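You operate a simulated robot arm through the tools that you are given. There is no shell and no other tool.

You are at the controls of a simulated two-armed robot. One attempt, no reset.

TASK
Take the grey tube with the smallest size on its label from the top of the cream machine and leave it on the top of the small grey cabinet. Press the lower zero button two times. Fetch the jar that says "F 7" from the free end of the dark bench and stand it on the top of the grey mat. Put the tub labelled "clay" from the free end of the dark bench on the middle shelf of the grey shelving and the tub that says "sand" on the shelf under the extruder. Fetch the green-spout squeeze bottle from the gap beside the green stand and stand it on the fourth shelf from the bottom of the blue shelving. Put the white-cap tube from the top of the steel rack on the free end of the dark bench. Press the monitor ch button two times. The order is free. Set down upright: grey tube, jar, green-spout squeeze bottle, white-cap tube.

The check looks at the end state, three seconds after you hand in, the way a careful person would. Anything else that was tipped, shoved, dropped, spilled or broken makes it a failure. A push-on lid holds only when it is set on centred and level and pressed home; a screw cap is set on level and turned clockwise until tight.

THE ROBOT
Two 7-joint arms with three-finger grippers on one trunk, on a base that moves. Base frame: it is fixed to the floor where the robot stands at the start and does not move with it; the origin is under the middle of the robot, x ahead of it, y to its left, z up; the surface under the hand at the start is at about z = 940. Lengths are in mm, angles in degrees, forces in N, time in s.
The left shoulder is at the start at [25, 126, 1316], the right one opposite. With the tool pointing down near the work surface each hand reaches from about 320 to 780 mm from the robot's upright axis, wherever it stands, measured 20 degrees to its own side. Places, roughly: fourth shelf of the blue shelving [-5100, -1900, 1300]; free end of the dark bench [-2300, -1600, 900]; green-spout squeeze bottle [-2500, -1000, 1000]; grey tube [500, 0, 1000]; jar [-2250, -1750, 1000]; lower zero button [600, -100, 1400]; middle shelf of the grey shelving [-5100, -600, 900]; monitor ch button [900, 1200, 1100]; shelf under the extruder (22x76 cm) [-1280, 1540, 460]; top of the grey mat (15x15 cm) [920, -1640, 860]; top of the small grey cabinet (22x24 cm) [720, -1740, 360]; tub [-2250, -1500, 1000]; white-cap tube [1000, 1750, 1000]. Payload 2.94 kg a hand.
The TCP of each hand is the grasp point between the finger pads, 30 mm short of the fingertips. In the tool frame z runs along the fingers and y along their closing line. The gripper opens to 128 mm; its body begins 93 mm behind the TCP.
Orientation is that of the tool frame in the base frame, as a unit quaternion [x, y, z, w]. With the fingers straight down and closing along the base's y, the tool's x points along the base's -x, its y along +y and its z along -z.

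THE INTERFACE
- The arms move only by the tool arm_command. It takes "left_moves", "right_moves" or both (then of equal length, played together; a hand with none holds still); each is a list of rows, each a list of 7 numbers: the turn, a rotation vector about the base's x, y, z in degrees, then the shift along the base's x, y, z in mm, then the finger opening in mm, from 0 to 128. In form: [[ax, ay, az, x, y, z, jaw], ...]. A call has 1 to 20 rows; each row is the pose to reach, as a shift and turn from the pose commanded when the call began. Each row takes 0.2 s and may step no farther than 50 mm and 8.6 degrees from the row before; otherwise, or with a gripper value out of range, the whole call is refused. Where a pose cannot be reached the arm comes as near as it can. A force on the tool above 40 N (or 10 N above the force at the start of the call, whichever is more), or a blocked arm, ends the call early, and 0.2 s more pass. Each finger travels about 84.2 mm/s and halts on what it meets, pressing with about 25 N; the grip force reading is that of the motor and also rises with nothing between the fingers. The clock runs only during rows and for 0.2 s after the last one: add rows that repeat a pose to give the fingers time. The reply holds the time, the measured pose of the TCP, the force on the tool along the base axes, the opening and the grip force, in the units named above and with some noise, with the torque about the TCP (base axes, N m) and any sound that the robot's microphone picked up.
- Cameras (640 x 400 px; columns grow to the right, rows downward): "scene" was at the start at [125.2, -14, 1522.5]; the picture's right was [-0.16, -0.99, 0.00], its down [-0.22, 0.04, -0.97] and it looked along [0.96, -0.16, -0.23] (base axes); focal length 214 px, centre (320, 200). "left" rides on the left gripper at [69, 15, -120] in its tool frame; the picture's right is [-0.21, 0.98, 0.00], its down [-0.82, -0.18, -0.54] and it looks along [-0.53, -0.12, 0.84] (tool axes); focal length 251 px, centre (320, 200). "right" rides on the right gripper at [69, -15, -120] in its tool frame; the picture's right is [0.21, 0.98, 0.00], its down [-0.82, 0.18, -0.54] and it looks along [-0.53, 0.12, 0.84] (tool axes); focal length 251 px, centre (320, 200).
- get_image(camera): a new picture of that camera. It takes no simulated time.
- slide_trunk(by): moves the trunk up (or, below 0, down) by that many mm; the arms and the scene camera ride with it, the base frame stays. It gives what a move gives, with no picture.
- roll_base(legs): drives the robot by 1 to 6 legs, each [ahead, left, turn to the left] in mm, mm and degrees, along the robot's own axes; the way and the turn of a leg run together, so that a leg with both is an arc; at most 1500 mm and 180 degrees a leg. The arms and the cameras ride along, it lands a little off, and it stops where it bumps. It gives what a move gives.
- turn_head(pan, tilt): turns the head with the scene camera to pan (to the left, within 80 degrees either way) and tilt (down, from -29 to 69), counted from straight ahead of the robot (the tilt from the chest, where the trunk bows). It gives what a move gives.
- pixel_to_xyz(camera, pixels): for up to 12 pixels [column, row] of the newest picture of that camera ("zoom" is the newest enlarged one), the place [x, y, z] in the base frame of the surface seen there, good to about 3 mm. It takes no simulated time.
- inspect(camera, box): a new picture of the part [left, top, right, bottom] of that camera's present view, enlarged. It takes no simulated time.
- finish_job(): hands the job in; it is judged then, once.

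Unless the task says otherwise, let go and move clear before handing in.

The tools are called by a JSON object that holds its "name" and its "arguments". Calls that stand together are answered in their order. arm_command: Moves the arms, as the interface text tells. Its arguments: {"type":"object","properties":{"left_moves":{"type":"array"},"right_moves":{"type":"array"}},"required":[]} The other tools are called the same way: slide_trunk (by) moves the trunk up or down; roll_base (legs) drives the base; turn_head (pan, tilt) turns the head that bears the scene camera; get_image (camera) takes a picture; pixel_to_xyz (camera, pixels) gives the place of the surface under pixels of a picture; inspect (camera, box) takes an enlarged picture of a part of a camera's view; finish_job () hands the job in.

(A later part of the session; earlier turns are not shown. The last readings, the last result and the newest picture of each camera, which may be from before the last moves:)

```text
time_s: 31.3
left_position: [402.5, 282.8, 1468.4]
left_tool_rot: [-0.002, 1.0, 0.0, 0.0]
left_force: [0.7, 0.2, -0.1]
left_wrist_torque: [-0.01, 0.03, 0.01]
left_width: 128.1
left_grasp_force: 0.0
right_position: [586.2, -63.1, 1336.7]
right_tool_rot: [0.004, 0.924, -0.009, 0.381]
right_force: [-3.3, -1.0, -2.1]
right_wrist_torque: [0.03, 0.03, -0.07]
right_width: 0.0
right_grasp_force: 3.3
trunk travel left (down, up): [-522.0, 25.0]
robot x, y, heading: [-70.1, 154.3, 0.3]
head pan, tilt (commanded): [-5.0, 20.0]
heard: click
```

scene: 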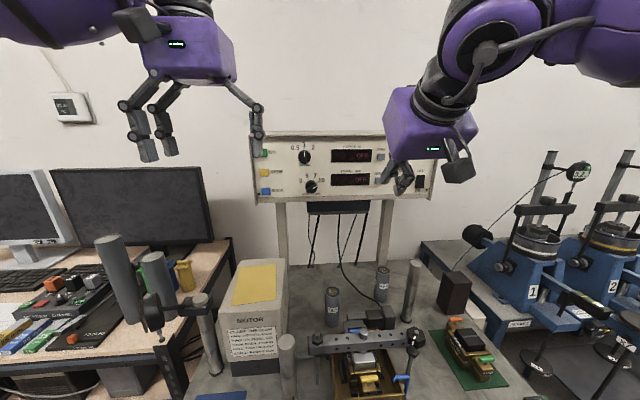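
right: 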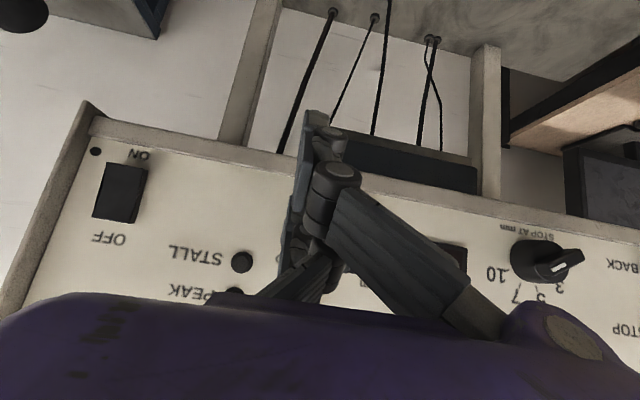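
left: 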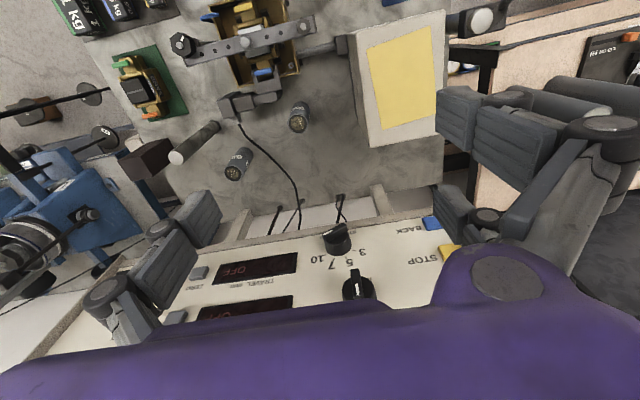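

Second click: lower zero done. Now I retract, and reorient the right hand (25° tilt, yawed −45°, jaw 80) so it can slip past the post to the 5.0 m tube.

{"name": "arm_command", "arguments": {"right_moves": [[0, 0, 0, -40, 0, 0, 0], [0, 0, 0, -80, 0, 0, 0], [1.31, 3.16, -7.42, -80, 0, 0, 80], [2.62, 6.32, -14.84, -80, 0, 0, 80], [3.93, 9.48, -22.26, -80, 0, 0, 80], [5.24, 12.64, -29.68, -80, 0, 0, 80], [6.55, 15.8, -37.1, -80, 0, 0, 80], [7.85, 18.95, -44.5, -80, 0, 0, 80], [7.85, 18.95, -44.5, -80, 0, 0, 80]]}}

{"name": "turn_head", "arguments": {"pan": -20, "tilt": 30}}

{"name": "get_image", "arguments": {"camera": "scene"}}

{"name": "get_image", "arguments": {"camera": "right"}}

```text
time_s: 33.3
left_position: [401.7, 283.7, 1467.9]
left_tool_rot: [-0.002, 1.0, 0.0, 0.0]
left_force: [-0.6, 0.0, -0.1]
left_wrist_torque: [-0.01, 0.0, 0.02]
left_width: 128.0
left_grasp_force: 0.0
right_position: [489.0, -80.6, 1326.4]
right_tool_rot: [0.376, 0.902, -0.09, 0.194]
right_force: [0.1, 0.3, -0.7]
right_wrist_torque: [-0.02, -0.02, 0.03]
right_width: 80.0
right_grasp_force: 0.1
right hand out of reach, approached as far as the arm can: row 7, 8, 9
trunk travel left (down, up): [-522.0, 25.0]
robot x, y, heading: [-71.5, 155.1, 0.4]
head pan, tilt (commanded): [-5.0, 20.0]
```

```text
time_s: 34.0
left_position: [402.3, 281.8, 1467.9]
left_tool_rot: [-0.001, 1.0, 0.001, 0.0]
left_force: [-0.5, 0.5, -0.6]
left_wrist_torque: [-0.01, 0.0, -0.02]
left_width: 127.9
left_grasp_force: 0.1
right_position: [490.8, -81.5, 1325.7]
right_tool_rot: [0.375, 0.902, -0.091, 0.196]
right_force: [0.5, 0.0, 0.0]
right_wrist_torque: [0.01, 0.0, 0.04]
right_width: 79.8
right_grasp_force: 0.0
trunk travel left (down, up): [-522.0, 25.0]
robot x, y, heading: [-69.8, 152.1, 0.1]
head pan, tilt (commanded): [-20.0, 30.0]
```

```text
taken
```

scene: 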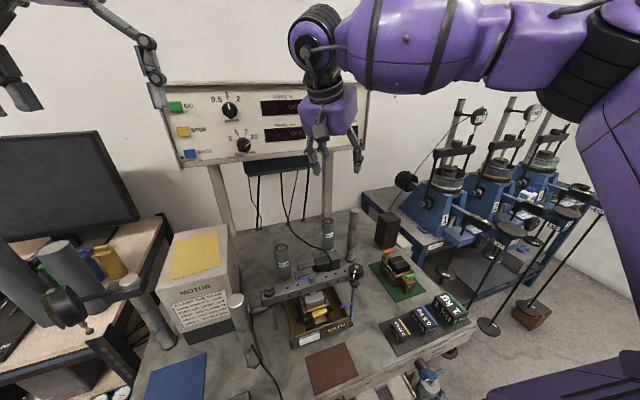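

```text
taken
```

right: 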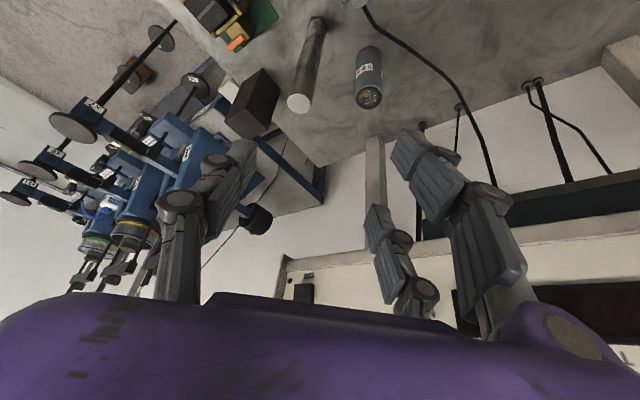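

Orientation is right (tool z ≈ [0.29,-0.31,-0.91]). Let me refine the tube and post positions from the right camera before descending.

{"name": "pixel_to_xyz", "arguments": {"camera": "right", "pixels": [[369, 98], [358, 96], [380, 96], [369, 85], [368, 107], [368, 55], [299, 103], [309, 102], [290, 103], [318, 20]]}}

{"name": "inspect", "arguments": {"camera": "right", "box": [280, 10, 440, 120]}}

```text
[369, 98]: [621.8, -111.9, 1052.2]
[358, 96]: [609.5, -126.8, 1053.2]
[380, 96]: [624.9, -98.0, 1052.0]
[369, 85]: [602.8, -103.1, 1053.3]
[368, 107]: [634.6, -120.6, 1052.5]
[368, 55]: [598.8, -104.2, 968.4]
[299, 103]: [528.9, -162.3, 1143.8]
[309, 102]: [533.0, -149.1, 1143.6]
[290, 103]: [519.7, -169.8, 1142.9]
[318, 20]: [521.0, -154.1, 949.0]
```

```text
3.64 times, centred on (360, 65) of right
```

zoom: 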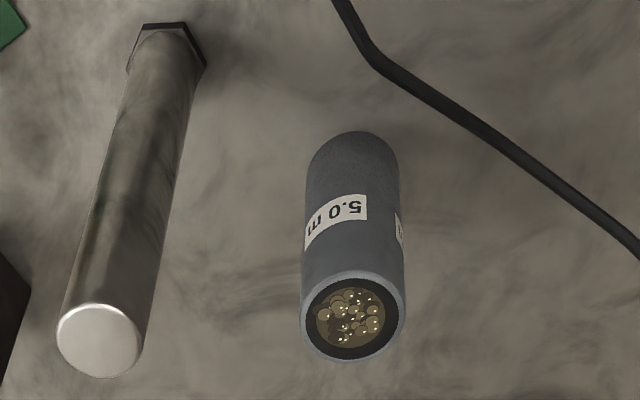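

Tube centre ≈ [618,-112]. Descend to the pre-grasp point 120 mm back along the tool axis.

{"name": "arm_command", "arguments": {"right_moves": [[0, 0, 0, 18, 1, -36, 80], [0, 0, 0, 36, 2, -72, 80], [0, 0, 0, 54, 4, -108, 80], [0, 0, 0, 72, 5, -144, 80], [0, 0, 0, 92, 6, -181, 80], [0, 0, 0, 92, 6, -181, 80]]}}

{"name": "get_image", "arguments": {"camera": "right"}}

{"name": "get_image", "arguments": {"camera": "scene"}}

```text
time_s: 35.4
left_position: [400.6, 282.7, 1468.5]
left_tool_rot: [-0.002, 1.0, 0.001, 0.001]
left_force: [-0.6, 0.0, -0.4]
left_wrist_torque: [0.0, -0.02, 0.0]
left_width: 128.2
left_grasp_force: 0.0
right_position: [518.4, -108.4, 1186.6]
right_tool_rot: [0.376, 0.901, -0.091, 0.194]
right_force: [0.5, -0.2, -0.1]
right_wrist_torque: [0.03, -0.01, 0.0]
right_width: 80.3
right_grasp_force: 0.1
right hand out of reach, approached as far as the arm can: row 1, 2, 3, 4, 5, 6
trunk travel left (down, up): [-522.0, 25.0]
robot x, y, heading: [-70.4, 149.5, 0.3]
head pan, tilt (commanded): [-20.0, 30.0]
```

```text
taken
```

right: 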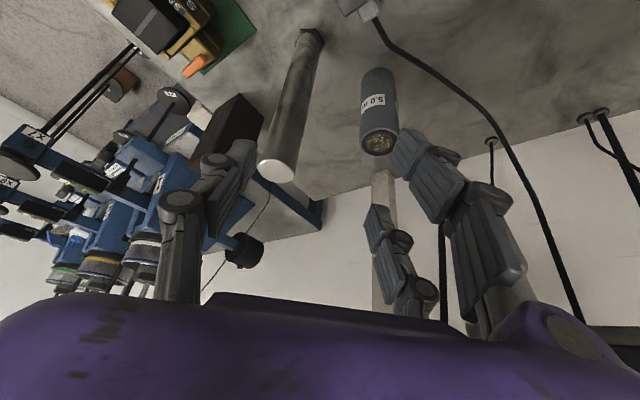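

```text
taken
```

scene: 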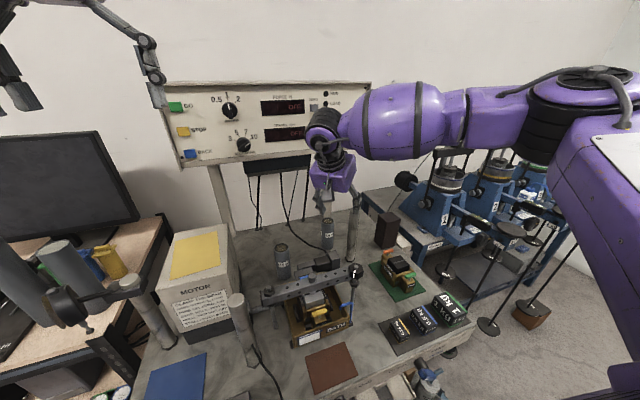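

The right arm can't get there in this orientation: its elbow forces the forearm the wrong way. I'll retract the right hand to its initial tucked pose and use the left arm with the robot turned to the right instead.

{"name": "arm_command", "arguments": {"right_moves": [[1.0, 2.4, 4.4, -28, 13, 35, 80], [2.0, 4.7, 8.9, -56, 25, 70, 80], [2.9, 7.1, 13.3, -83, 38, 106, 80], [3.9, 9.5, 17.7, -111, 50, 141, 80], [4.9, 11.9, 22.2, -139, 63, 176, 80], [5.9, 14.2, 26.6, -167, 76, 211, 80], [6.9, 16.6, 31.0, -195, 88, 246, 80], [7.8, 19.0, 35.4, -222, 101, 282, 80], [8.8, 21.3, 39.9, -250, 113, 317, 80], [9.8, 23.7, 44.3, -278, 126, 352, 80], [9.8, 23.7, 44.3, -278, 126, 352, 80]]}}

{"name": "turn_head", "arguments": {"pan": 0, "tilt": 60}}

{"name": "get_image", "arguments": {"camera": "scene"}}

{"name": "pixel_to_xyz", "arguments": {"camera": "scene", "pixels": [[320, 300], [320, 340], [320, 380], [400, 330], [450, 330], [240, 330], [200, 330], [120, 300], [520, 330]]}}

```text
time_s: 37.8
left_position: [402.9, 281.4, 1467.8]
left_tool_rot: [-0.002, 1.0, 0.0, 0.0]
left_force: [0.3, -0.5, -0.1]
left_wrist_torque: [-0.02, 0.0, 0.02]
left_width: 128.0
left_grasp_force: 0.0
right_position: [244.9, 17.0, 1533.8]
right_tool_rot: [-0.001, 1.0, -0.009, -0.003]
right_force: [0.7, -0.5, 0.0]
right_wrist_torque: [-0.01, -0.01, -0.01]
right_width: 80.0
right_grasp_force: 0.0
trunk travel left (down, up): [-522.0, 25.0]
robot x, y, heading: [-68.0, 147.7, 0.2]
head pan, tilt (commanded): [-20.0, 30.0]
```

```text
time_s: 38.8
left_position: [403.0, 282.6, 1468.8]
left_tool_rot: [-0.002, 1.0, 0.0, -0.001]
left_force: [-0.8, 0.2, 0.0]
left_wrist_torque: [0.01, 0.01, 0.01]
left_width: 128.0
left_grasp_force: 0.1
right_position: [244.6, 18.0, 1534.7]
right_tool_rot: [0.0, 1.0, -0.01, -0.001]
right_force: [0.2, 0.6, -0.4]
right_wrist_torque: [0.03, 0.0, 0.01]
right_width: 80.1
right_grasp_force: 0.1
trunk travel left (down, up): [-522.0, 25.0]
robot x, y, heading: [-70.6, 147.0, 0.3]
head pan, tilt (commanded): [0.0, 60.0]
```

```text
taken
```

scene: 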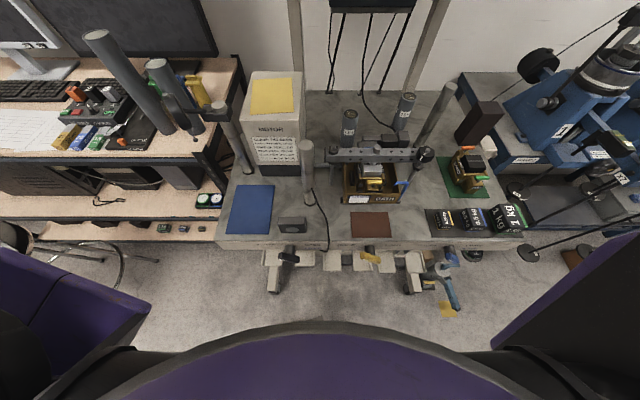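

```text
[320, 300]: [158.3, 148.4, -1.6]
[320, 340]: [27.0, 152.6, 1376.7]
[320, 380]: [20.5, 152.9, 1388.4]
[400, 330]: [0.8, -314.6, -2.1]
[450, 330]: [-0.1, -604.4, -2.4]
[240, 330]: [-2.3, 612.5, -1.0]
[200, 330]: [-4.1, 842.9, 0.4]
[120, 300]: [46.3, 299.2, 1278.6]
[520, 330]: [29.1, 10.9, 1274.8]
```

The floor in front is clear. I'll shift the base right 150 mm and turn it 30° to the right so the left arm faces the tube.

{"name": "roll_base", "arguments": {"legs": [[-10, -150, 0], [0, 0, -30]]}}

{"name": "turn_head", "arguments": {"pan": 15, "tilt": 35}}

{"name": "get_image", "arguments": {"camera": "scene"}}

{"name": "get_image", "arguments": {"camera": "left"}}

```text
time_s: 42.2
left_position: [396.0, -119.9, 1468.3]
left_tool_rot: [0.256, 0.967, 0.0, 0.0]
left_force: [-0.6, -0.4, 0.0]
left_wrist_torque: [0.0, -0.05, -0.01]
left_width: 128.1
left_grasp_force: 0.0
right_position: [127.7, -270.6, 1533.9]
right_tool_rot: [0.257, 0.966, -0.009, -0.004]
right_force: [0.2, 0.8, 0.4]
right_wrist_torque: [-0.02, -0.01, 0.01]
right_width: 79.9
right_grasp_force: 0.0
trunk travel left (down, up): [-522.0, 25.0]
robot x, y, heading: [-79.0, 0.6, -29.6]
head pan, tilt (commanded): [0.0, 60.0]
```

```text
time_s: 43.1
left_position: [396.0, -119.4, 1468.6]
left_tool_rot: [0.255, 0.967, 0.0, 0.0]
left_force: [-0.8, -0.2, 0.2]
left_wrist_torque: [0.0, 0.0, 0.01]
left_width: 127.9
left_grasp_force: 0.0
right_position: [128.6, -271.0, 1535.1]
right_tool_rot: [0.257, 0.966, -0.009, -0.004]
right_force: [-0.9, -0.5, -0.6]
right_wrist_torque: [-0.02, -0.02, -0.03]
right_width: 80.1
right_grasp_force: 0.2
trunk travel left (down, up): [-522.0, 25.0]
robot x, y, heading: [-76.0, -2.0, -29.7]
head pan, tilt (commanded): [15.0, 35.0]
```

```text
taken
```

scene: 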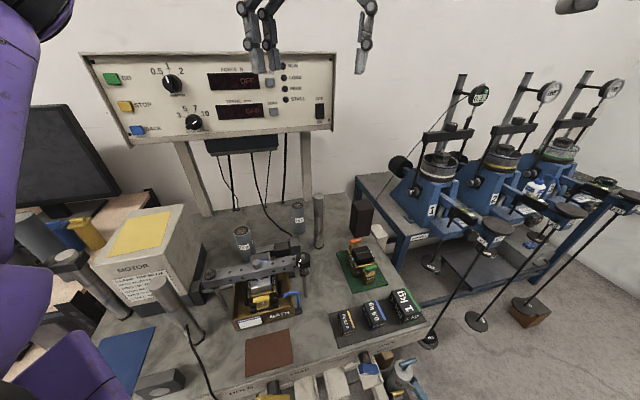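

```text
taken
```

left: 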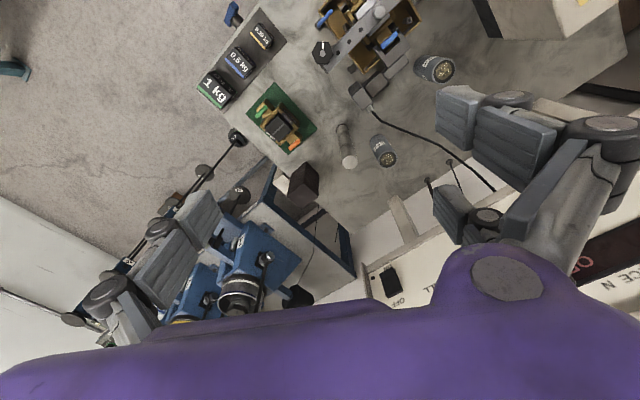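

Left hand is at [396,-119,1468] with yaw −29.7°. I'll bring it to the pre-grasp pose (yaw −45°, tilt 25°, jaw 80) at [578,-73,1154].

{"name": "arm_command", "arguments": {"left_moves": [[-3.8, -5.0, -3.77, 20, 6, -40, 80], [-7.6, -9.97, -7.53, 40, 12, -80, 80], [-11.4, -14.95, -11.3, 62, 18, -120, 80], [-15.2, -19.93, -15.06, 86, 24, -160, 80], [-15.2, -19.93, -15.06, 110, 30, -200, 80], [-15.2, -19.93, -15.06, 134, 36, -240, 80], [-15.2, -19.93, -15.06, 158, 41, -278, 80], [-15.2, -19.93, -15.06, 182, 46, -314, 80], [-15.2, -19.93, -15.06, 182, 46, -314, 80]]}}

{"name": "get_image", "arguments": {"camera": "left"}}

{"name": "get_image", "arguments": {"camera": "scene"}}

```text
time_s: 45.1
left_position: [576.3, -72.8, 1153.6]
left_tool_rot: [0.372, 0.902, -0.083, 0.201]
left_force: [-1.6, 0.1, -0.3]
left_wrist_torque: [0.01, -0.03, 0.03]
left_width: 80.2
left_grasp_force: 0.0
right_position: [125.3, -271.4, 1534.2]
right_tool_rot: [0.257, 0.966, -0.008, -0.005]
right_force: [-0.2, -0.5, 0.6]
right_wrist_torque: [-0.06, 0.0, 0.02]
right_width: 80.1
right_grasp_force: 0.1
trunk travel left (down, up): [-522.0, 25.0]
robot x, y, heading: [-79.0, 0.9, -29.5]
head pan, tilt (commanded): [15.0, 35.0]
```

```text
taken
```

left: 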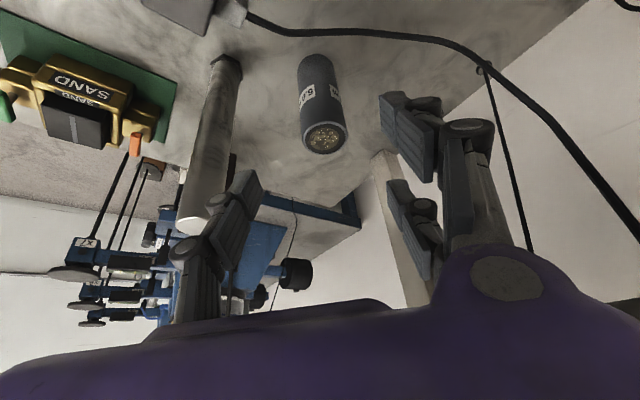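

```text
taken
```

scene: 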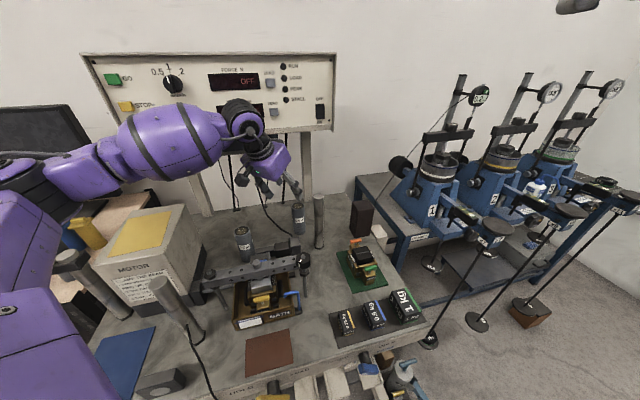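

Pre-grasp reached accurately. Check tube centre from this camera before advancing.

{"name": "pixel_to_xyz", "arguments": {"camera": "left", "pixels": [[325, 138], [308, 138], [343, 137], [325, 127], [325, 149], [320, 90], [190, 215], [205, 205], [240, 185], [395, 115]]}}

```text
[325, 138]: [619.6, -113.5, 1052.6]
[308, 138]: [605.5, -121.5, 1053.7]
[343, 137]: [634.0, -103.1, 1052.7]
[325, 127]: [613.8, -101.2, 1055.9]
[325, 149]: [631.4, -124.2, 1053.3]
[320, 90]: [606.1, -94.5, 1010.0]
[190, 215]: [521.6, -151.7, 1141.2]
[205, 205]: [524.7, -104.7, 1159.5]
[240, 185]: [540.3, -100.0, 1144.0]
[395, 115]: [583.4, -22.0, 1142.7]
```

Tube centre is [620,-112.5], radius ≈17. Advance along the tool axis to [619,-113,1036], then close.

{"name": "arm_command", "arguments": {"left_moves": [[0, 0, 0, 11, -10, -30, 80], [0, 0, 0, 22, -20, -60, 80], [0, 0, 0, 32, -30, -90, 80], [0, 0, 0, 42, -40, -117, 80], [0, 0, 0, 42, -40, -117, 80]]}}

{"name": "get_image", "arguments": {"camera": "left"}}

{"name": "inspect", "arguments": {"camera": "scene", "box": [200, 120, 380, 270]}}

```text
time_s: 46.3
left_position: [619.6, -113.1, 1037.5]
left_tool_rot: [0.373, 0.902, -0.083, 0.2]
left_force: [-0.3, -0.1, 0.6]
left_wrist_torque: [0.01, -0.04, -0.04]
left_width: 79.9
left_grasp_force: 0.0
right_position: [127.7, -270.7, 1534.9]
right_tool_rot: [0.258, 0.966, -0.008, -0.005]
right_force: [0.1, -0.5, -0.5]
right_wrist_torque: [-0.04, -0.04, 0.01]
right_width: 79.9
right_grasp_force: 0.1
trunk travel left (down, up): [-522.0, 25.0]
robot x, y, heading: [-77.5, -1.0, -29.7]
head pan, tilt (commanded): [15.0, 35.0]
```

```text
taken
```

left: 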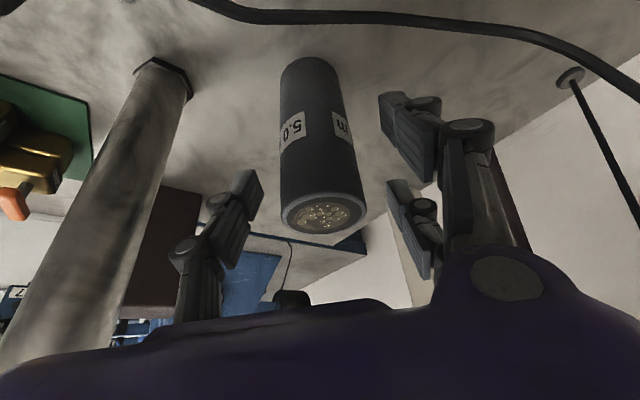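

```text
2.67 times, centred on (290, 195) of scene
```

zoom: 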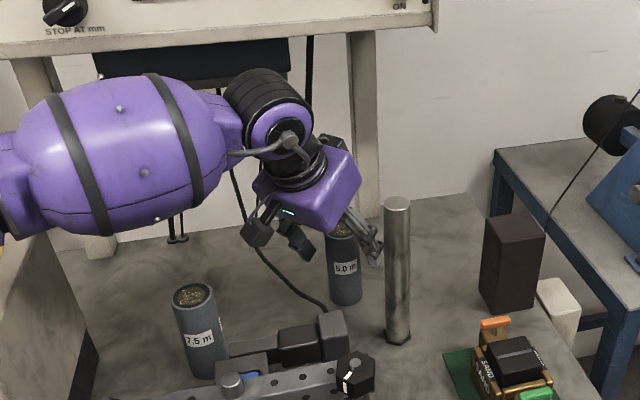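

The tube sits centred between the pads, and the gripper clears the post. Close.

{"name": "arm_command", "arguments": {"left_moves": [[0, 0, 0, 0, 0, 0, 0], [0, 0, 0, 0, 0, 0, 0], [0, 0, 0, 0, 0, 0, 0], [0, 0, 0, 0, 0, 0, 0]]}}

{"name": "get_image", "arguments": {"camera": "left"}}

```text
time_s: 47.3
left_position: [619.9, -114.1, 1037.1]
left_tool_rot: [0.374, 0.902, -0.083, 0.2]
left_force: [0.5, -0.1, 0.0]
left_wrist_torque: [-0.06, -0.03, 0.03]
left_width: 43.1
left_grasp_force: 25.3
right_position: [128.6, -272.0, 1534.2]
right_tool_rot: [0.257, 0.966, -0.009, -0.004]
right_force: [-0.2, -0.6, 0.3]
right_wrist_torque: [0.03, -0.04, 0.02]
right_width: 79.9
right_grasp_force: 0.1
trunk travel left (down, up): [-522.0, 25.0]
robot x, y, heading: [-74.1, 1.9, -29.3]
head pan, tilt (commanded): [15.0, 35.0]
```

```text
taken
```

left: 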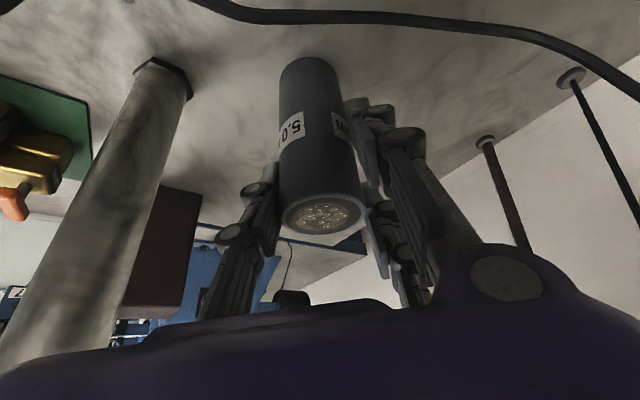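

Gripped (width 43, 25 N). Lift slightly, then retreat up along the tool axis, away from the panel and post.

{"name": "arm_command", "arguments": {"left_moves": [[0, 0, 0, 0, 0, 12, 0], [0, 0, 0, -12, 12, 45, 0], [0, 0, 0, -25, 25, 80, 0], [0, 0, 0, -38, 38, 115, 0], [0, 0, 0, -55, 52, 145, 0], [0, 0, 0, -80, 62, 175, 0], [0, 0, 0, -110, 70, 200, 0], [0, 0, 0, -145, 75, 220, 0], [0, 0, 0, -185, 75, 235, 0], [0, 0, 0, -185, 75, 235, 0]]}}

{"name": "get_image", "arguments": {"camera": "left"}}

{"name": "get_image", "arguments": {"camera": "scene"}}

```text
time_s: 49.5
left_position: [433.8, -38.1, 1273.4]
left_tool_rot: [0.373, 0.902, -0.083, 0.2]
left_force: [-0.3, -0.6, -2.4]
left_wrist_torque: [0.01, 0.01, 0.01]
left_width: 43.3
left_grasp_force: 25.0
right_position: [128.3, -270.7, 1534.2]
right_tool_rot: [0.258, 0.966, -0.009, -0.004]
right_force: [-0.1, 1.0, 0.3]
right_wrist_torque: [0.01, -0.01, -0.02]
right_width: 79.9
right_grasp_force: 0.1
trunk travel left (down, up): [-522.0, 25.0]
robot x, y, heading: [-79.1, -0.6, -29.5]
head pan, tilt (commanded): [15.0, 35.0]
```

```text
taken
```

left: 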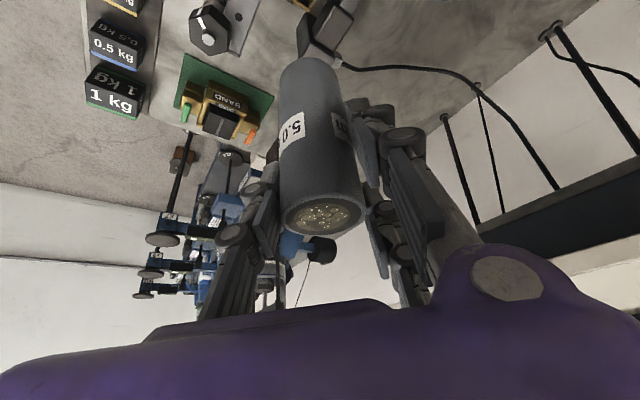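

```text
taken
```

scene: 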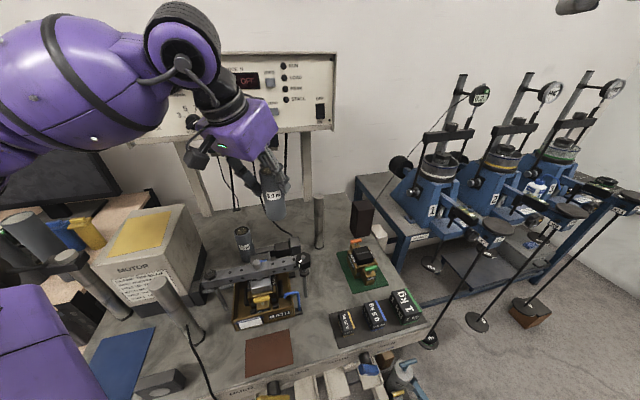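

Tube is held and clear (bottom ≈1176). I'll back off from the table along the robot's heading, then look right toward the cabinet.

{"name": "roll_base", "arguments": {"legs": [[-350, 0, 0]]}}

{"name": "turn_head", "arguments": {"pan": -45, "tilt": 25}}

{"name": "get_image", "arguments": {"camera": "scene"}}

{"name": "turn_head", "arguments": {"pan": -15, "tilt": 25}}

{"name": "get_image", "arguments": {"camera": "scene"}}

```text
time_s: 51.8
left_position: [130.4, 136.6, 1272.2]
left_tool_rot: [0.37, 0.904, -0.082, 0.199]
left_force: [0.7, 0.8, -1.5]
left_wrist_torque: [0.0, -0.04, 0.0]
left_width: 43.1
left_grasp_force: 24.7
right_position: [-172.9, -99.0, 1533.6]
right_tool_rot: [0.254, 0.967, -0.009, -0.005]
right_force: [0.4, -0.6, -0.1]
right_wrist_torque: [0.02, 0.02, 0.01]
right_width: 79.9
right_grasp_force: 0.0
trunk travel left (down, up): [-522.0, 25.0]
robot x, y, heading: [-386.2, 173.7, -29.1]
head pan, tilt (commanded): [15.0, 35.0]
```

```text
time_s: 53.1
left_position: [130.4, 135.7, 1274.2]
left_tool_rot: [0.37, 0.903, -0.083, 0.201]
left_force: [-0.1, -0.1, -3.3]
left_wrist_torque: [0.03, 0.03, -0.03]
left_width: 43.2
left_grasp_force: 24.5
right_position: [-174.6, -97.3, 1534.0]
right_tool_rot: [0.254, 0.967, -0.009, -0.003]
right_force: [0.5, 0.1, 0.2]
right_wrist_torque: [-0.01, 0.0, -0.01]
right_width: 80.0
right_grasp_force: 0.0
trunk travel left (down, up): [-522.0, 25.0]
robot x, y, heading: [-380.1, 171.0, -29.4]
head pan, tilt (commanded): [-45.0, 25.0]
```

```text
taken
```

scene: 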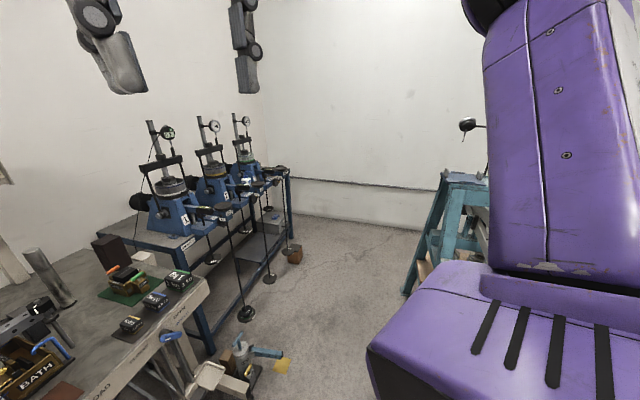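

```text
time_s: 54.0
left_position: [129.8, 136.9, 1273.9]
left_tool_rot: [0.37, 0.903, -0.083, 0.2]
left_force: [-0.9, -0.4, -2.6]
left_wrist_torque: [0.01, 0.03, -0.01]
left_width: 43.0
left_grasp_force: 25.3
right_position: [-174.6, -98.1, 1534.3]
right_tool_rot: [0.253, 0.967, -0.008, -0.004]
right_force: [-1.0, -0.5, 0.6]
right_wrist_torque: [0.02, 0.0, -0.02]
right_width: 80.1
right_grasp_force: 0.1
trunk travel left (down, up): [-522.0, 25.0]
robot x, y, heading: [-382.4, 172.1, -29.1]
head pan, tilt (commanded): [-15.0, 25.0]
```

```text
taken
```

scene: 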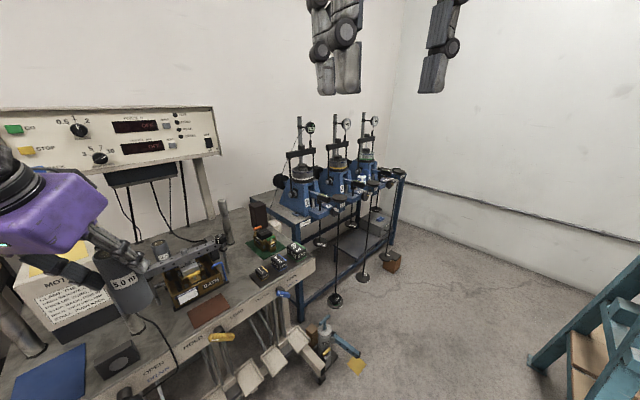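

I'll zoom on the far end of the blue bench to find the mat and the small cabinet.

{"name": "inspect", "arguments": {"camera": "scene", "box": [290, 110, 430, 290]}}

{"name": "pixel_to_xyz", "arguments": {"camera": "scene", "pixels": [[395, 172], [404, 172], [375, 215], [345, 248], [390, 258], [400, 240], [450, 200], [600, 300], [335, 300], [300, 315], [560, 360], [480, 320]]}}

```text
2.22 times, centred on (360, 200) of scene
```

zoom: 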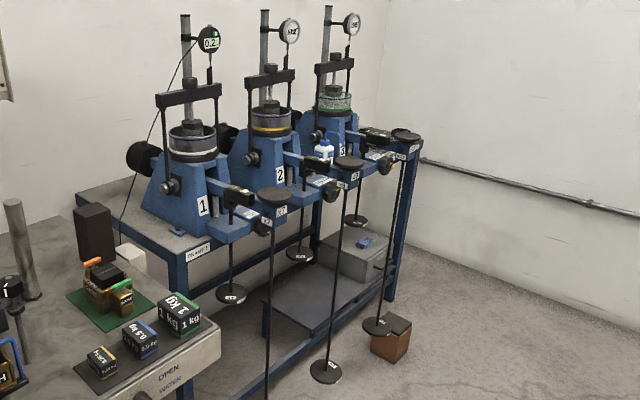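

```text
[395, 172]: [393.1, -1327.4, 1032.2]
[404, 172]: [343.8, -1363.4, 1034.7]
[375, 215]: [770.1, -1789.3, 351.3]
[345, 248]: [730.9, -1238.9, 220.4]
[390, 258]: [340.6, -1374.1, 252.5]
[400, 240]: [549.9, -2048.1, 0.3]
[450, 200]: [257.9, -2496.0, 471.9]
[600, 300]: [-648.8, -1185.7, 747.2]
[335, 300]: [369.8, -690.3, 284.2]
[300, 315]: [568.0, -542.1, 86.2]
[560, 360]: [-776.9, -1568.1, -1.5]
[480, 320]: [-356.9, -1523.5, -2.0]
```

The small grey cabinet appears under the far end of the blue bench (zoom about (355,255)), with a blue object on it. I'll measure it and the bench legs.

{"name": "pixel_to_xyz", "arguments": {"camera": "zoom", "pixels": [[322, 238], [345, 255], [375, 255], [365, 243], [345, 270], [405, 210], [392, 285], [388, 298], [415, 165], [345, 232], [375, 232], [335, 245]]}}

{"name": "inspect", "arguments": {"camera": "scene", "box": [355, 160, 405, 240]}}

```text
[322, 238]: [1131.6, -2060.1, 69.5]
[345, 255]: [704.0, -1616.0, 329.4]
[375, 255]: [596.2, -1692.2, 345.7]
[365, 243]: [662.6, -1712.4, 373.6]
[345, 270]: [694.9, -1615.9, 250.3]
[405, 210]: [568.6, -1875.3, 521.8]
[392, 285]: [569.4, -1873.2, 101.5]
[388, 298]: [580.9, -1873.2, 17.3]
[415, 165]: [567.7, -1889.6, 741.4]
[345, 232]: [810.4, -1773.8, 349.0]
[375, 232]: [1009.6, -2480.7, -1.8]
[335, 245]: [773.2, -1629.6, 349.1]
```

```text
5.00 times, centred on (380, 200) of scene
```

zoom: 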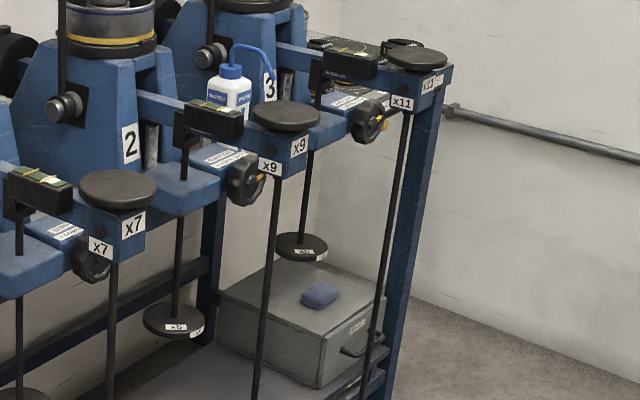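

The cabinet spans about x 596–836, y −1616…−1850, top z≈349, under the bench, with a bench leg at [575,-1880] and a hanger rod near [340,-1374]. I need to know how far my elbows stick out, so I'll measure both arms.

{"name": "turn_head", "arguments": {"pan": -80, "tilt": 0}}

{"name": "get_image", "arguments": {"camera": "scene"}}

{"name": "turn_head", "arguments": {"pan": 70, "tilt": 0}}

{"name": "get_image", "arguments": {"camera": "scene"}}

```text
time_s: 55.4
left_position: [129.2, 136.9, 1273.8]
left_tool_rot: [0.37, 0.904, -0.082, 0.199]
left_force: [-0.3, 0.6, -1.9]
left_wrist_torque: [-0.05, -0.03, 0.01]
left_width: 43.2
left_grasp_force: 25.6
right_position: [-175.1, -97.6, 1534.2]
right_tool_rot: [0.253, 0.967, -0.009, -0.004]
right_force: [0.1, -0.5, 0.4]
right_wrist_torque: [-0.03, -0.02, 0.02]
right_width: 80.0
right_grasp_force: 0.0
trunk travel left (down, up): [-522.0, 25.0]
robot x, y, heading: [-386.2, 170.2, -29.2]
head pan, tilt (commanded): [-80.0, 0.0]
```

```text
taken
```

scene: 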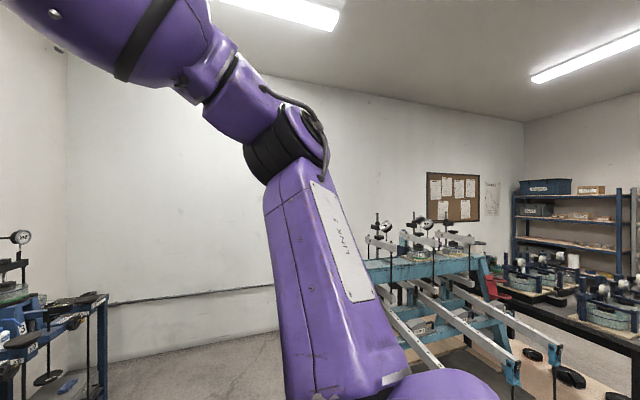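

```text
time_s: 57.7
left_position: [129.6, 136.7, 1272.8]
left_tool_rot: [0.369, 0.904, -0.082, 0.2]
left_force: [0.8, -0.2, -2.5]
left_wrist_torque: [0.01, 0.01, 0.0]
left_width: 42.9
left_grasp_force: 25.1
right_position: [-173.4, -99.0, 1533.7]
right_tool_rot: [0.254, 0.967, -0.01, -0.003]
right_force: [-0.1, 0.5, 0.3]
right_wrist_torque: [0.0, 0.02, -0.01]
right_width: 80.0
right_grasp_force: 0.1
trunk travel left (down, up): [-522.0, 25.0]
robot x, y, heading: [-385.2, 172.7, -29.5]
head pan, tilt (commanded): [70.0, 0.0]
```

```text
taken
```

scene: 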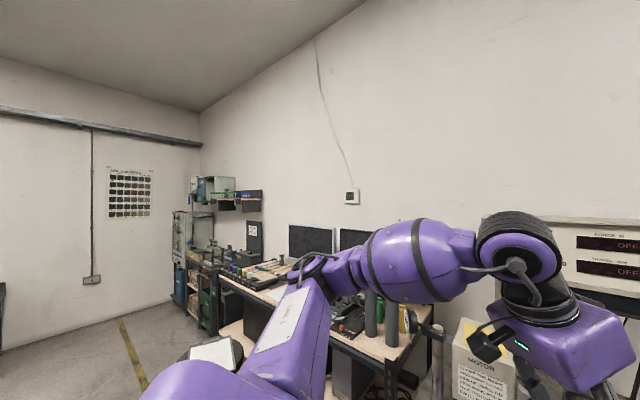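

{"name": "pixel_to_xyz", "arguments": {"camera": "scene", "pixels": [[310, 268], [295, 310], [260, 360], [345, 270], [400, 260], [450, 255], [515, 240], [575, 350], [600, 390]]}}

{"name": "turn_head", "arguments": {"pan": -80, "tilt": 0}}

{"name": "get_image", "arguments": {"camera": "scene"}}

{"name": "pixel_to_xyz", "arguments": {"camera": "scene", "pixels": [[310, 150], [325, 180], [275, 150], [330, 280], [340, 370], [230, 90], [150, 30], [400, 350], [520, 350], [610, 370], [480, 270], [580, 250]]}}

```text
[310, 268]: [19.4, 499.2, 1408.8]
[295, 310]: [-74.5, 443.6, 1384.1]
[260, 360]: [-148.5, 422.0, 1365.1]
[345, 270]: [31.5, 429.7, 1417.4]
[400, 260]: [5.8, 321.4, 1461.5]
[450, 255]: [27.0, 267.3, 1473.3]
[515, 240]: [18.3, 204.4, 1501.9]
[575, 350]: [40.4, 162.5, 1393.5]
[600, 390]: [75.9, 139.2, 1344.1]
```

```text
time_s: 60.1
left_position: [129.6, 136.9, 1272.4]
left_tool_rot: [0.369, 0.904, -0.083, 0.2]
left_force: [0.0, 0.3, -2.5]
left_wrist_torque: [0.03, 0.01, -0.01]
left_width: 42.7
left_grasp_force: 24.8
right_position: [-174.7, -97.8, 1533.0]
right_tool_rot: [0.254, 0.967, -0.009, -0.004]
right_force: [-1.0, 0.6, -0.6]
right_wrist_torque: [-0.02, 0.02, -0.02]
right_width: 80.0
right_grasp_force: 0.1
trunk travel left (down, up): [-522.0, 25.0]
robot x, y, heading: [-381.2, 172.2, -29.3]
head pan, tilt (commanded): [-80.0, 0.0]
```

```text
taken
```

scene: 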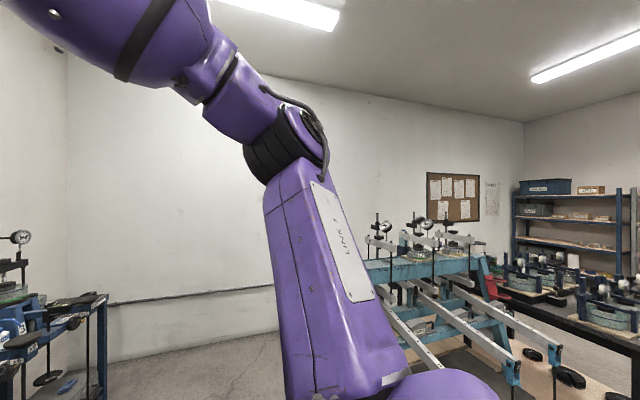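

```text
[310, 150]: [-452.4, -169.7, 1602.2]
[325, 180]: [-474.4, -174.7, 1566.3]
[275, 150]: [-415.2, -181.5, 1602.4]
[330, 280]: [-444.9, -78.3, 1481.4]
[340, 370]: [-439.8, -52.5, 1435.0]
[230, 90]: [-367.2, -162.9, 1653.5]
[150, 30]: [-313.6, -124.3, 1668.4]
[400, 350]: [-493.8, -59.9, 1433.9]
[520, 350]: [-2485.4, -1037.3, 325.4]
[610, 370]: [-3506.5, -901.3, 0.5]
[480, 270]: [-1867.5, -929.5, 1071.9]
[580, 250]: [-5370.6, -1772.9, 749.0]
```

Elbows reach about 530 mm (left) and 400 mm (right) out. Now I check the teal stand's extent to plan the corridor.

{"name": "pixel_to_xyz", "arguments": {"camera": "scene", "pixels": [[385, 265], [440, 262], [490, 262], [438, 365], [512, 375], [553, 355], [410, 270], [445, 320], [270, 340], [200, 330], [370, 225], [110, 300]]}}

{"name": "inspect", "arguments": {"camera": "scene", "box": [340, 180, 640, 400]}}

```text
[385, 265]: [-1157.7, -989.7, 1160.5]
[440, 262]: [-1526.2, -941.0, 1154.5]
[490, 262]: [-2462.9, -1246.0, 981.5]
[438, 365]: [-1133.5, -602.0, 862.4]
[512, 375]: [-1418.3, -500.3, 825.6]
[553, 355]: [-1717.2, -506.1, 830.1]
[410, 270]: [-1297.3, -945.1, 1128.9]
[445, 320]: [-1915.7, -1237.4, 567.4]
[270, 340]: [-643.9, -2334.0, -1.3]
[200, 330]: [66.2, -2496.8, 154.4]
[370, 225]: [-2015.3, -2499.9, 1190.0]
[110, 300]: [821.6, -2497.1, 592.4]
```

```text
1.82 times, centred on (490, 290) of scene
```

zoom: 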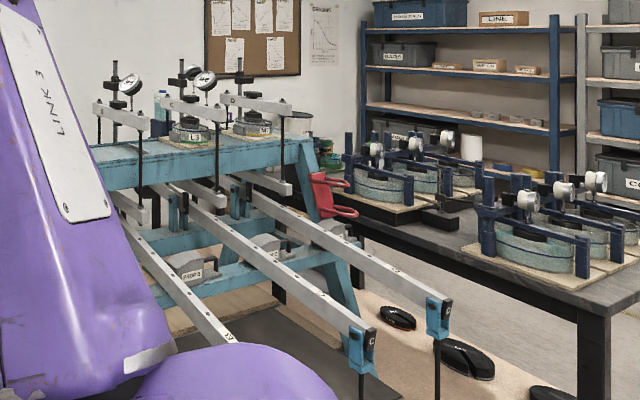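

The corridor x∈(−600, 290) toward y=−2000 is clear. I'll turn to face −y and drive down it in stages.

{"name": "roll_base", "arguments": {"legs": [[0, 0, -60.7], [800, 80, 0]]}}

{"name": "turn_head", "arguments": {"pan": 15, "tilt": 30}}

{"name": "get_image", "arguments": {"camera": "scene"}}

```text
time_s: 67.1
left_position: [-71.8, -1095.9, 1273.3]
left_tool_rot: [0.774, 0.595, -0.173, 0.131]
left_force: [0.4, 0.5, -2.1]
left_wrist_torque: [-0.01, 0.0, 0.0]
left_width: 42.5
left_grasp_force: 25.2
right_position: [-425.2, -947.4, 1534.3]
right_tool_rot: [0.705, 0.709, -0.006, -0.008]
right_force: [-0.1, 0.3, 0.5]
right_wrist_torque: [-0.01, 0.02, 0.0]
right_width: 79.7
right_grasp_force: 0.1
trunk travel left (down, up): [-522.0, 25.0]
robot x, y, heading: [-296.4, -632.5, -89.3]
head pan, tilt (commanded): [-80.0, 0.0]
```

```text
time_s: 68.8
left_position: [-71.5, -1096.8, 1274.0]
left_tool_rot: [0.774, 0.596, -0.171, 0.13]
left_force: [0.3, 0.4, -2.4]
left_wrist_torque: [-0.03, 0.04, -0.05]
left_width: 42.4
left_grasp_force: 25.0
right_position: [-425.7, -948.6, 1534.4]
right_tool_rot: [0.706, 0.708, -0.006, -0.008]
right_force: [-0.3, -0.3, -0.8]
right_wrist_torque: [0.03, 0.0, 0.04]
right_width: 80.1
right_grasp_force: 0.0
trunk travel left (down, up): [-522.0, 25.0]
robot x, y, heading: [-293.9, -632.5, -89.8]
head pan, tilt (commanded): [15.0, 30.0]
```

```text
taken
```

scene: 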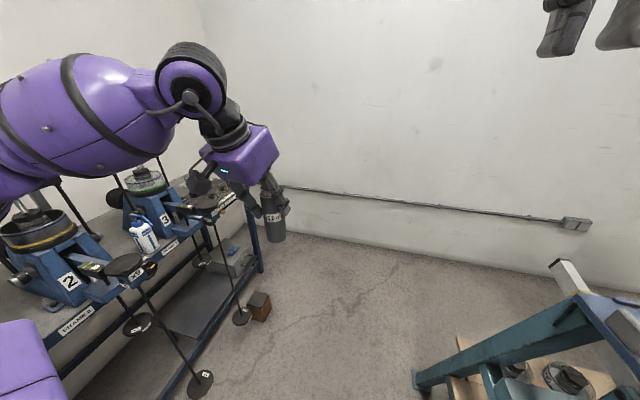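

{"name": "pixel_to_xyz", "arguments": {"camera": "scene", "pixels": [[418, 385], [500, 345], [565, 265], [262, 300], [241, 316], [200, 380], [125, 265], [205, 203], [240, 262], [255, 262], [160, 265], [245, 245]]}}

{"name": "inspect", "arguments": {"camera": "scene", "box": [100, 150, 320, 340]}}

```text
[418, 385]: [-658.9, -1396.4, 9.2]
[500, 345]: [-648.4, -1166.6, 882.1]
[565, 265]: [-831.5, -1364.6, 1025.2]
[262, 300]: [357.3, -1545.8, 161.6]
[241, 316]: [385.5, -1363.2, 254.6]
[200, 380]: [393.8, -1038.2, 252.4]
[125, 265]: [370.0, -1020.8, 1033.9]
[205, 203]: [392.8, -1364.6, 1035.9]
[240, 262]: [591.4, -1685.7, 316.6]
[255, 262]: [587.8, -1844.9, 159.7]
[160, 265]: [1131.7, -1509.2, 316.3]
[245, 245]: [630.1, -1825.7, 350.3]
```

```text
2.11 times, centred on (210, 245) of scene
```

zoom: 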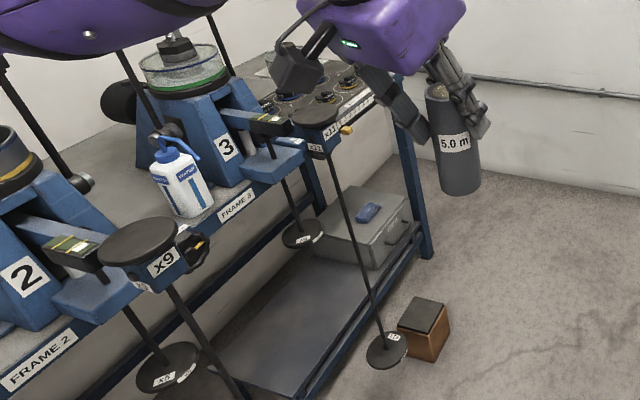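

I'll zoom in on the cabinet top to measure the free area around the blue sponge.

{"name": "inspect", "arguments": {"camera": "scene", "box": [200, 220, 270, 290]}}

```text
5.71 times, centred on (235, 255) of scene
```

zoom: 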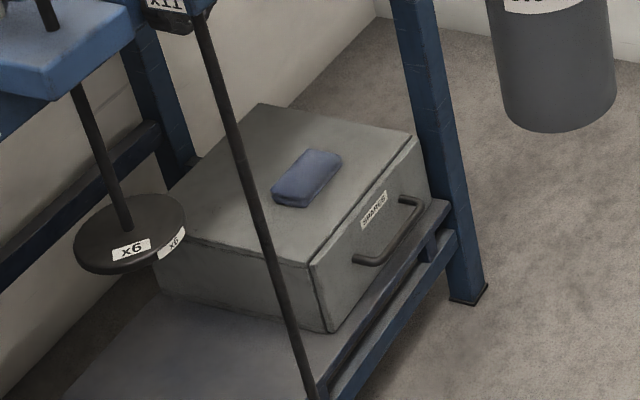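

{"name": "pixel_to_xyz", "arguments": {"camera": "zoom", "pixels": [[312, 262], [405, 138], [262, 108], [200, 240], [275, 195], [300, 205], [340, 160], [315, 150], [230, 170], [360, 170], [130, 235], [440, 170]]}}

{"name": "pixel_to_xyz", "arguments": {"camera": "zoom", "pixels": [[375, 260], [420, 205], [465, 290], [420, 60], [330, 230], [270, 240], [160, 130], [90, 100], [230, 130], [330, 120], [385, 130], [235, 210]]}}

```text
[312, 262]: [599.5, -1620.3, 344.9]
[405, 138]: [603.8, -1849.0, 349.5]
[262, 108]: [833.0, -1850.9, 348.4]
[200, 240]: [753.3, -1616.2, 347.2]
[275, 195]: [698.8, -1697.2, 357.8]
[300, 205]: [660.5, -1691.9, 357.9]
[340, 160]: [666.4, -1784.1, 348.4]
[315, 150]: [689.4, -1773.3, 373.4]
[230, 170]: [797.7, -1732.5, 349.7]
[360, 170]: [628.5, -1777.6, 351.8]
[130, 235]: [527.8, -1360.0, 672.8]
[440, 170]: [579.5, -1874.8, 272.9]
```

```text
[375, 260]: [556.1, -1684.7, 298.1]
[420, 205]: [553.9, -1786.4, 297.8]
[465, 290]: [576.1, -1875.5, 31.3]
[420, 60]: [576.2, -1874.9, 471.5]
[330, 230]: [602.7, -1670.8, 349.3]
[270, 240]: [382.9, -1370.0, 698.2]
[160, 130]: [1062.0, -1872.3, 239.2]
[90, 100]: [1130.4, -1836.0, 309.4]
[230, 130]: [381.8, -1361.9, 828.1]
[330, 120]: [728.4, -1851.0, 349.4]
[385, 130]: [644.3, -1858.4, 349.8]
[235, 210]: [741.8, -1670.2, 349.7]
```

Cabinet top is x 600–833, y −1617…−1850, z 349; the sponge is at x 655–700, y −1690…−1785. I'll aim for the tube at [640,-1655]. Drive on to the spot.

{"name": "roll_base", "arguments": {"legs": [[850, 190, 0], [500, 60, 0]]}}

{"name": "roll_base", "arguments": {"legs": [[0, 0, 104.8]]}}

{"name": "turn_head", "arguments": {"pan": 20, "tilt": 35}}

{"name": "get_image", "arguments": {"camera": "scene"}}

```text
time_s: 75.9
left_position: [203.6, -2423.4, 1274.0]
left_tool_rot: [0.772, 0.598, -0.172, 0.133]
left_force: [-0.6, -0.2, -1.7]
left_wrist_torque: [0.02, -0.01, 0.01]
left_width: 42.0
left_grasp_force: 25.0
right_position: [-152.6, -2277.0, 1535.5]
right_tool_rot: [0.703, 0.711, -0.006, -0.007]
right_force: [0.2, 0.3, 0.2]
right_wrist_torque: [-0.03, -0.02, -0.02]
right_width: 80.1
right_grasp_force: 0.0
trunk travel left (down, up): [-522.0, 25.0]
robot x, y, heading: [-21.2, -1963.6, -88.9]
head pan, tilt (commanded): [15.0, 30.0]
```

```text
time_s: 80.7
left_position: [369.6, -1631.9, 1273.3]
left_tool_rot: [0.003, 0.976, -0.002, 0.217]
left_force: [-0.1, -0.3, -2.2]
left_wrist_torque: [0.01, 0.02, -0.03]
left_width: 41.9
left_grasp_force: 25.4
right_position: [315.7, -2011.5, 1534.9]
right_tool_rot: [-0.13, 0.991, -0.01, 0.0]
right_force: [-0.4, 0.3, -0.1]
right_wrist_torque: [-0.03, 0.01, 0.01]
right_width: 80.0
right_grasp_force: 0.1
trunk travel left (down, up): [-522.0, 25.0]
robot x, y, heading: [-23.4, -1968.0, 15.2]
head pan, tilt (commanded): [15.0, 30.0]
```

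```text
time_s: 81.3
left_position: [369.4, -1632.0, 1271.8]
left_tool_rot: [0.002, 0.976, -0.002, 0.217]
left_force: [0.1, 0.4, -2.4]
left_wrist_torque: [-0.03, 0.02, -0.01]
left_width: 42.0
left_grasp_force: 25.0
right_position: [314.4, -2011.5, 1534.0]
right_tool_rot: [-0.13, 0.992, -0.009, -0.001]
right_force: [-0.2, -0.5, 0.3]
right_wrist_torque: [-0.01, -0.02, 0.01]
right_width: 80.2
right_grasp_force: 0.0
trunk travel left (down, up): [-522.0, 25.0]
robot x, y, heading: [-23.0, -1963.4, 15.1]
head pan, tilt (commanded): [20.0, 35.0]
```

```text
taken
```

scene: 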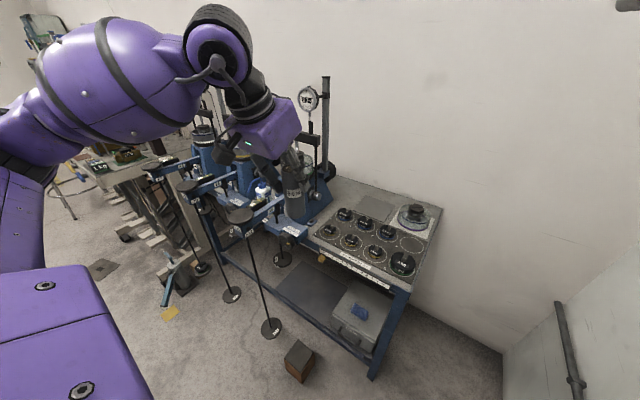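

I'll check the tube's pose in the left hand, because the grip width has been creeping down (43.3→42.0).

{"name": "get_image", "arguments": {"camera": "left"}}

{"name": "inspect", "arguments": {"camera": "scene", "box": [230, 120, 340, 230]}}

{"name": "inspect", "arguments": {"camera": "scene", "box": [290, 180, 450, 380]}}

```text
taken
```

left: 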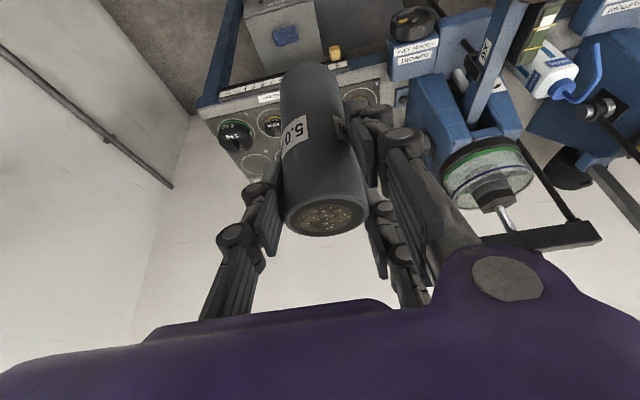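

```text
3.64 times, centred on (285, 175) of scene
```

zoom: 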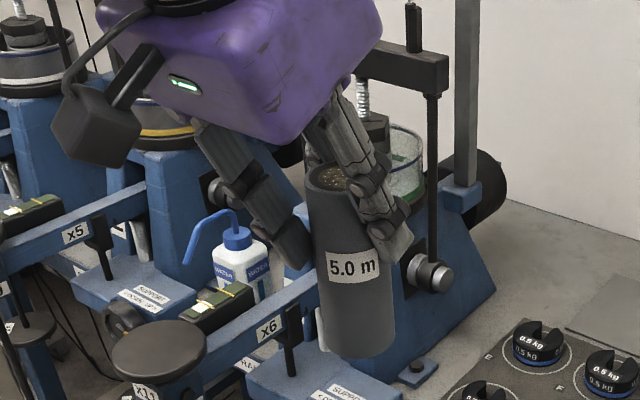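

```text
2.00 times, centred on (370, 280) of scene
```

zoom: 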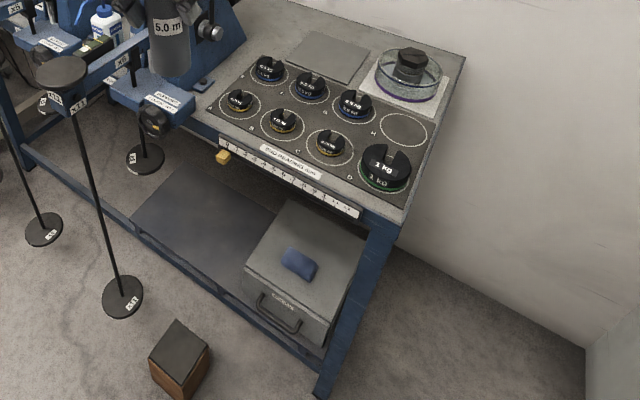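

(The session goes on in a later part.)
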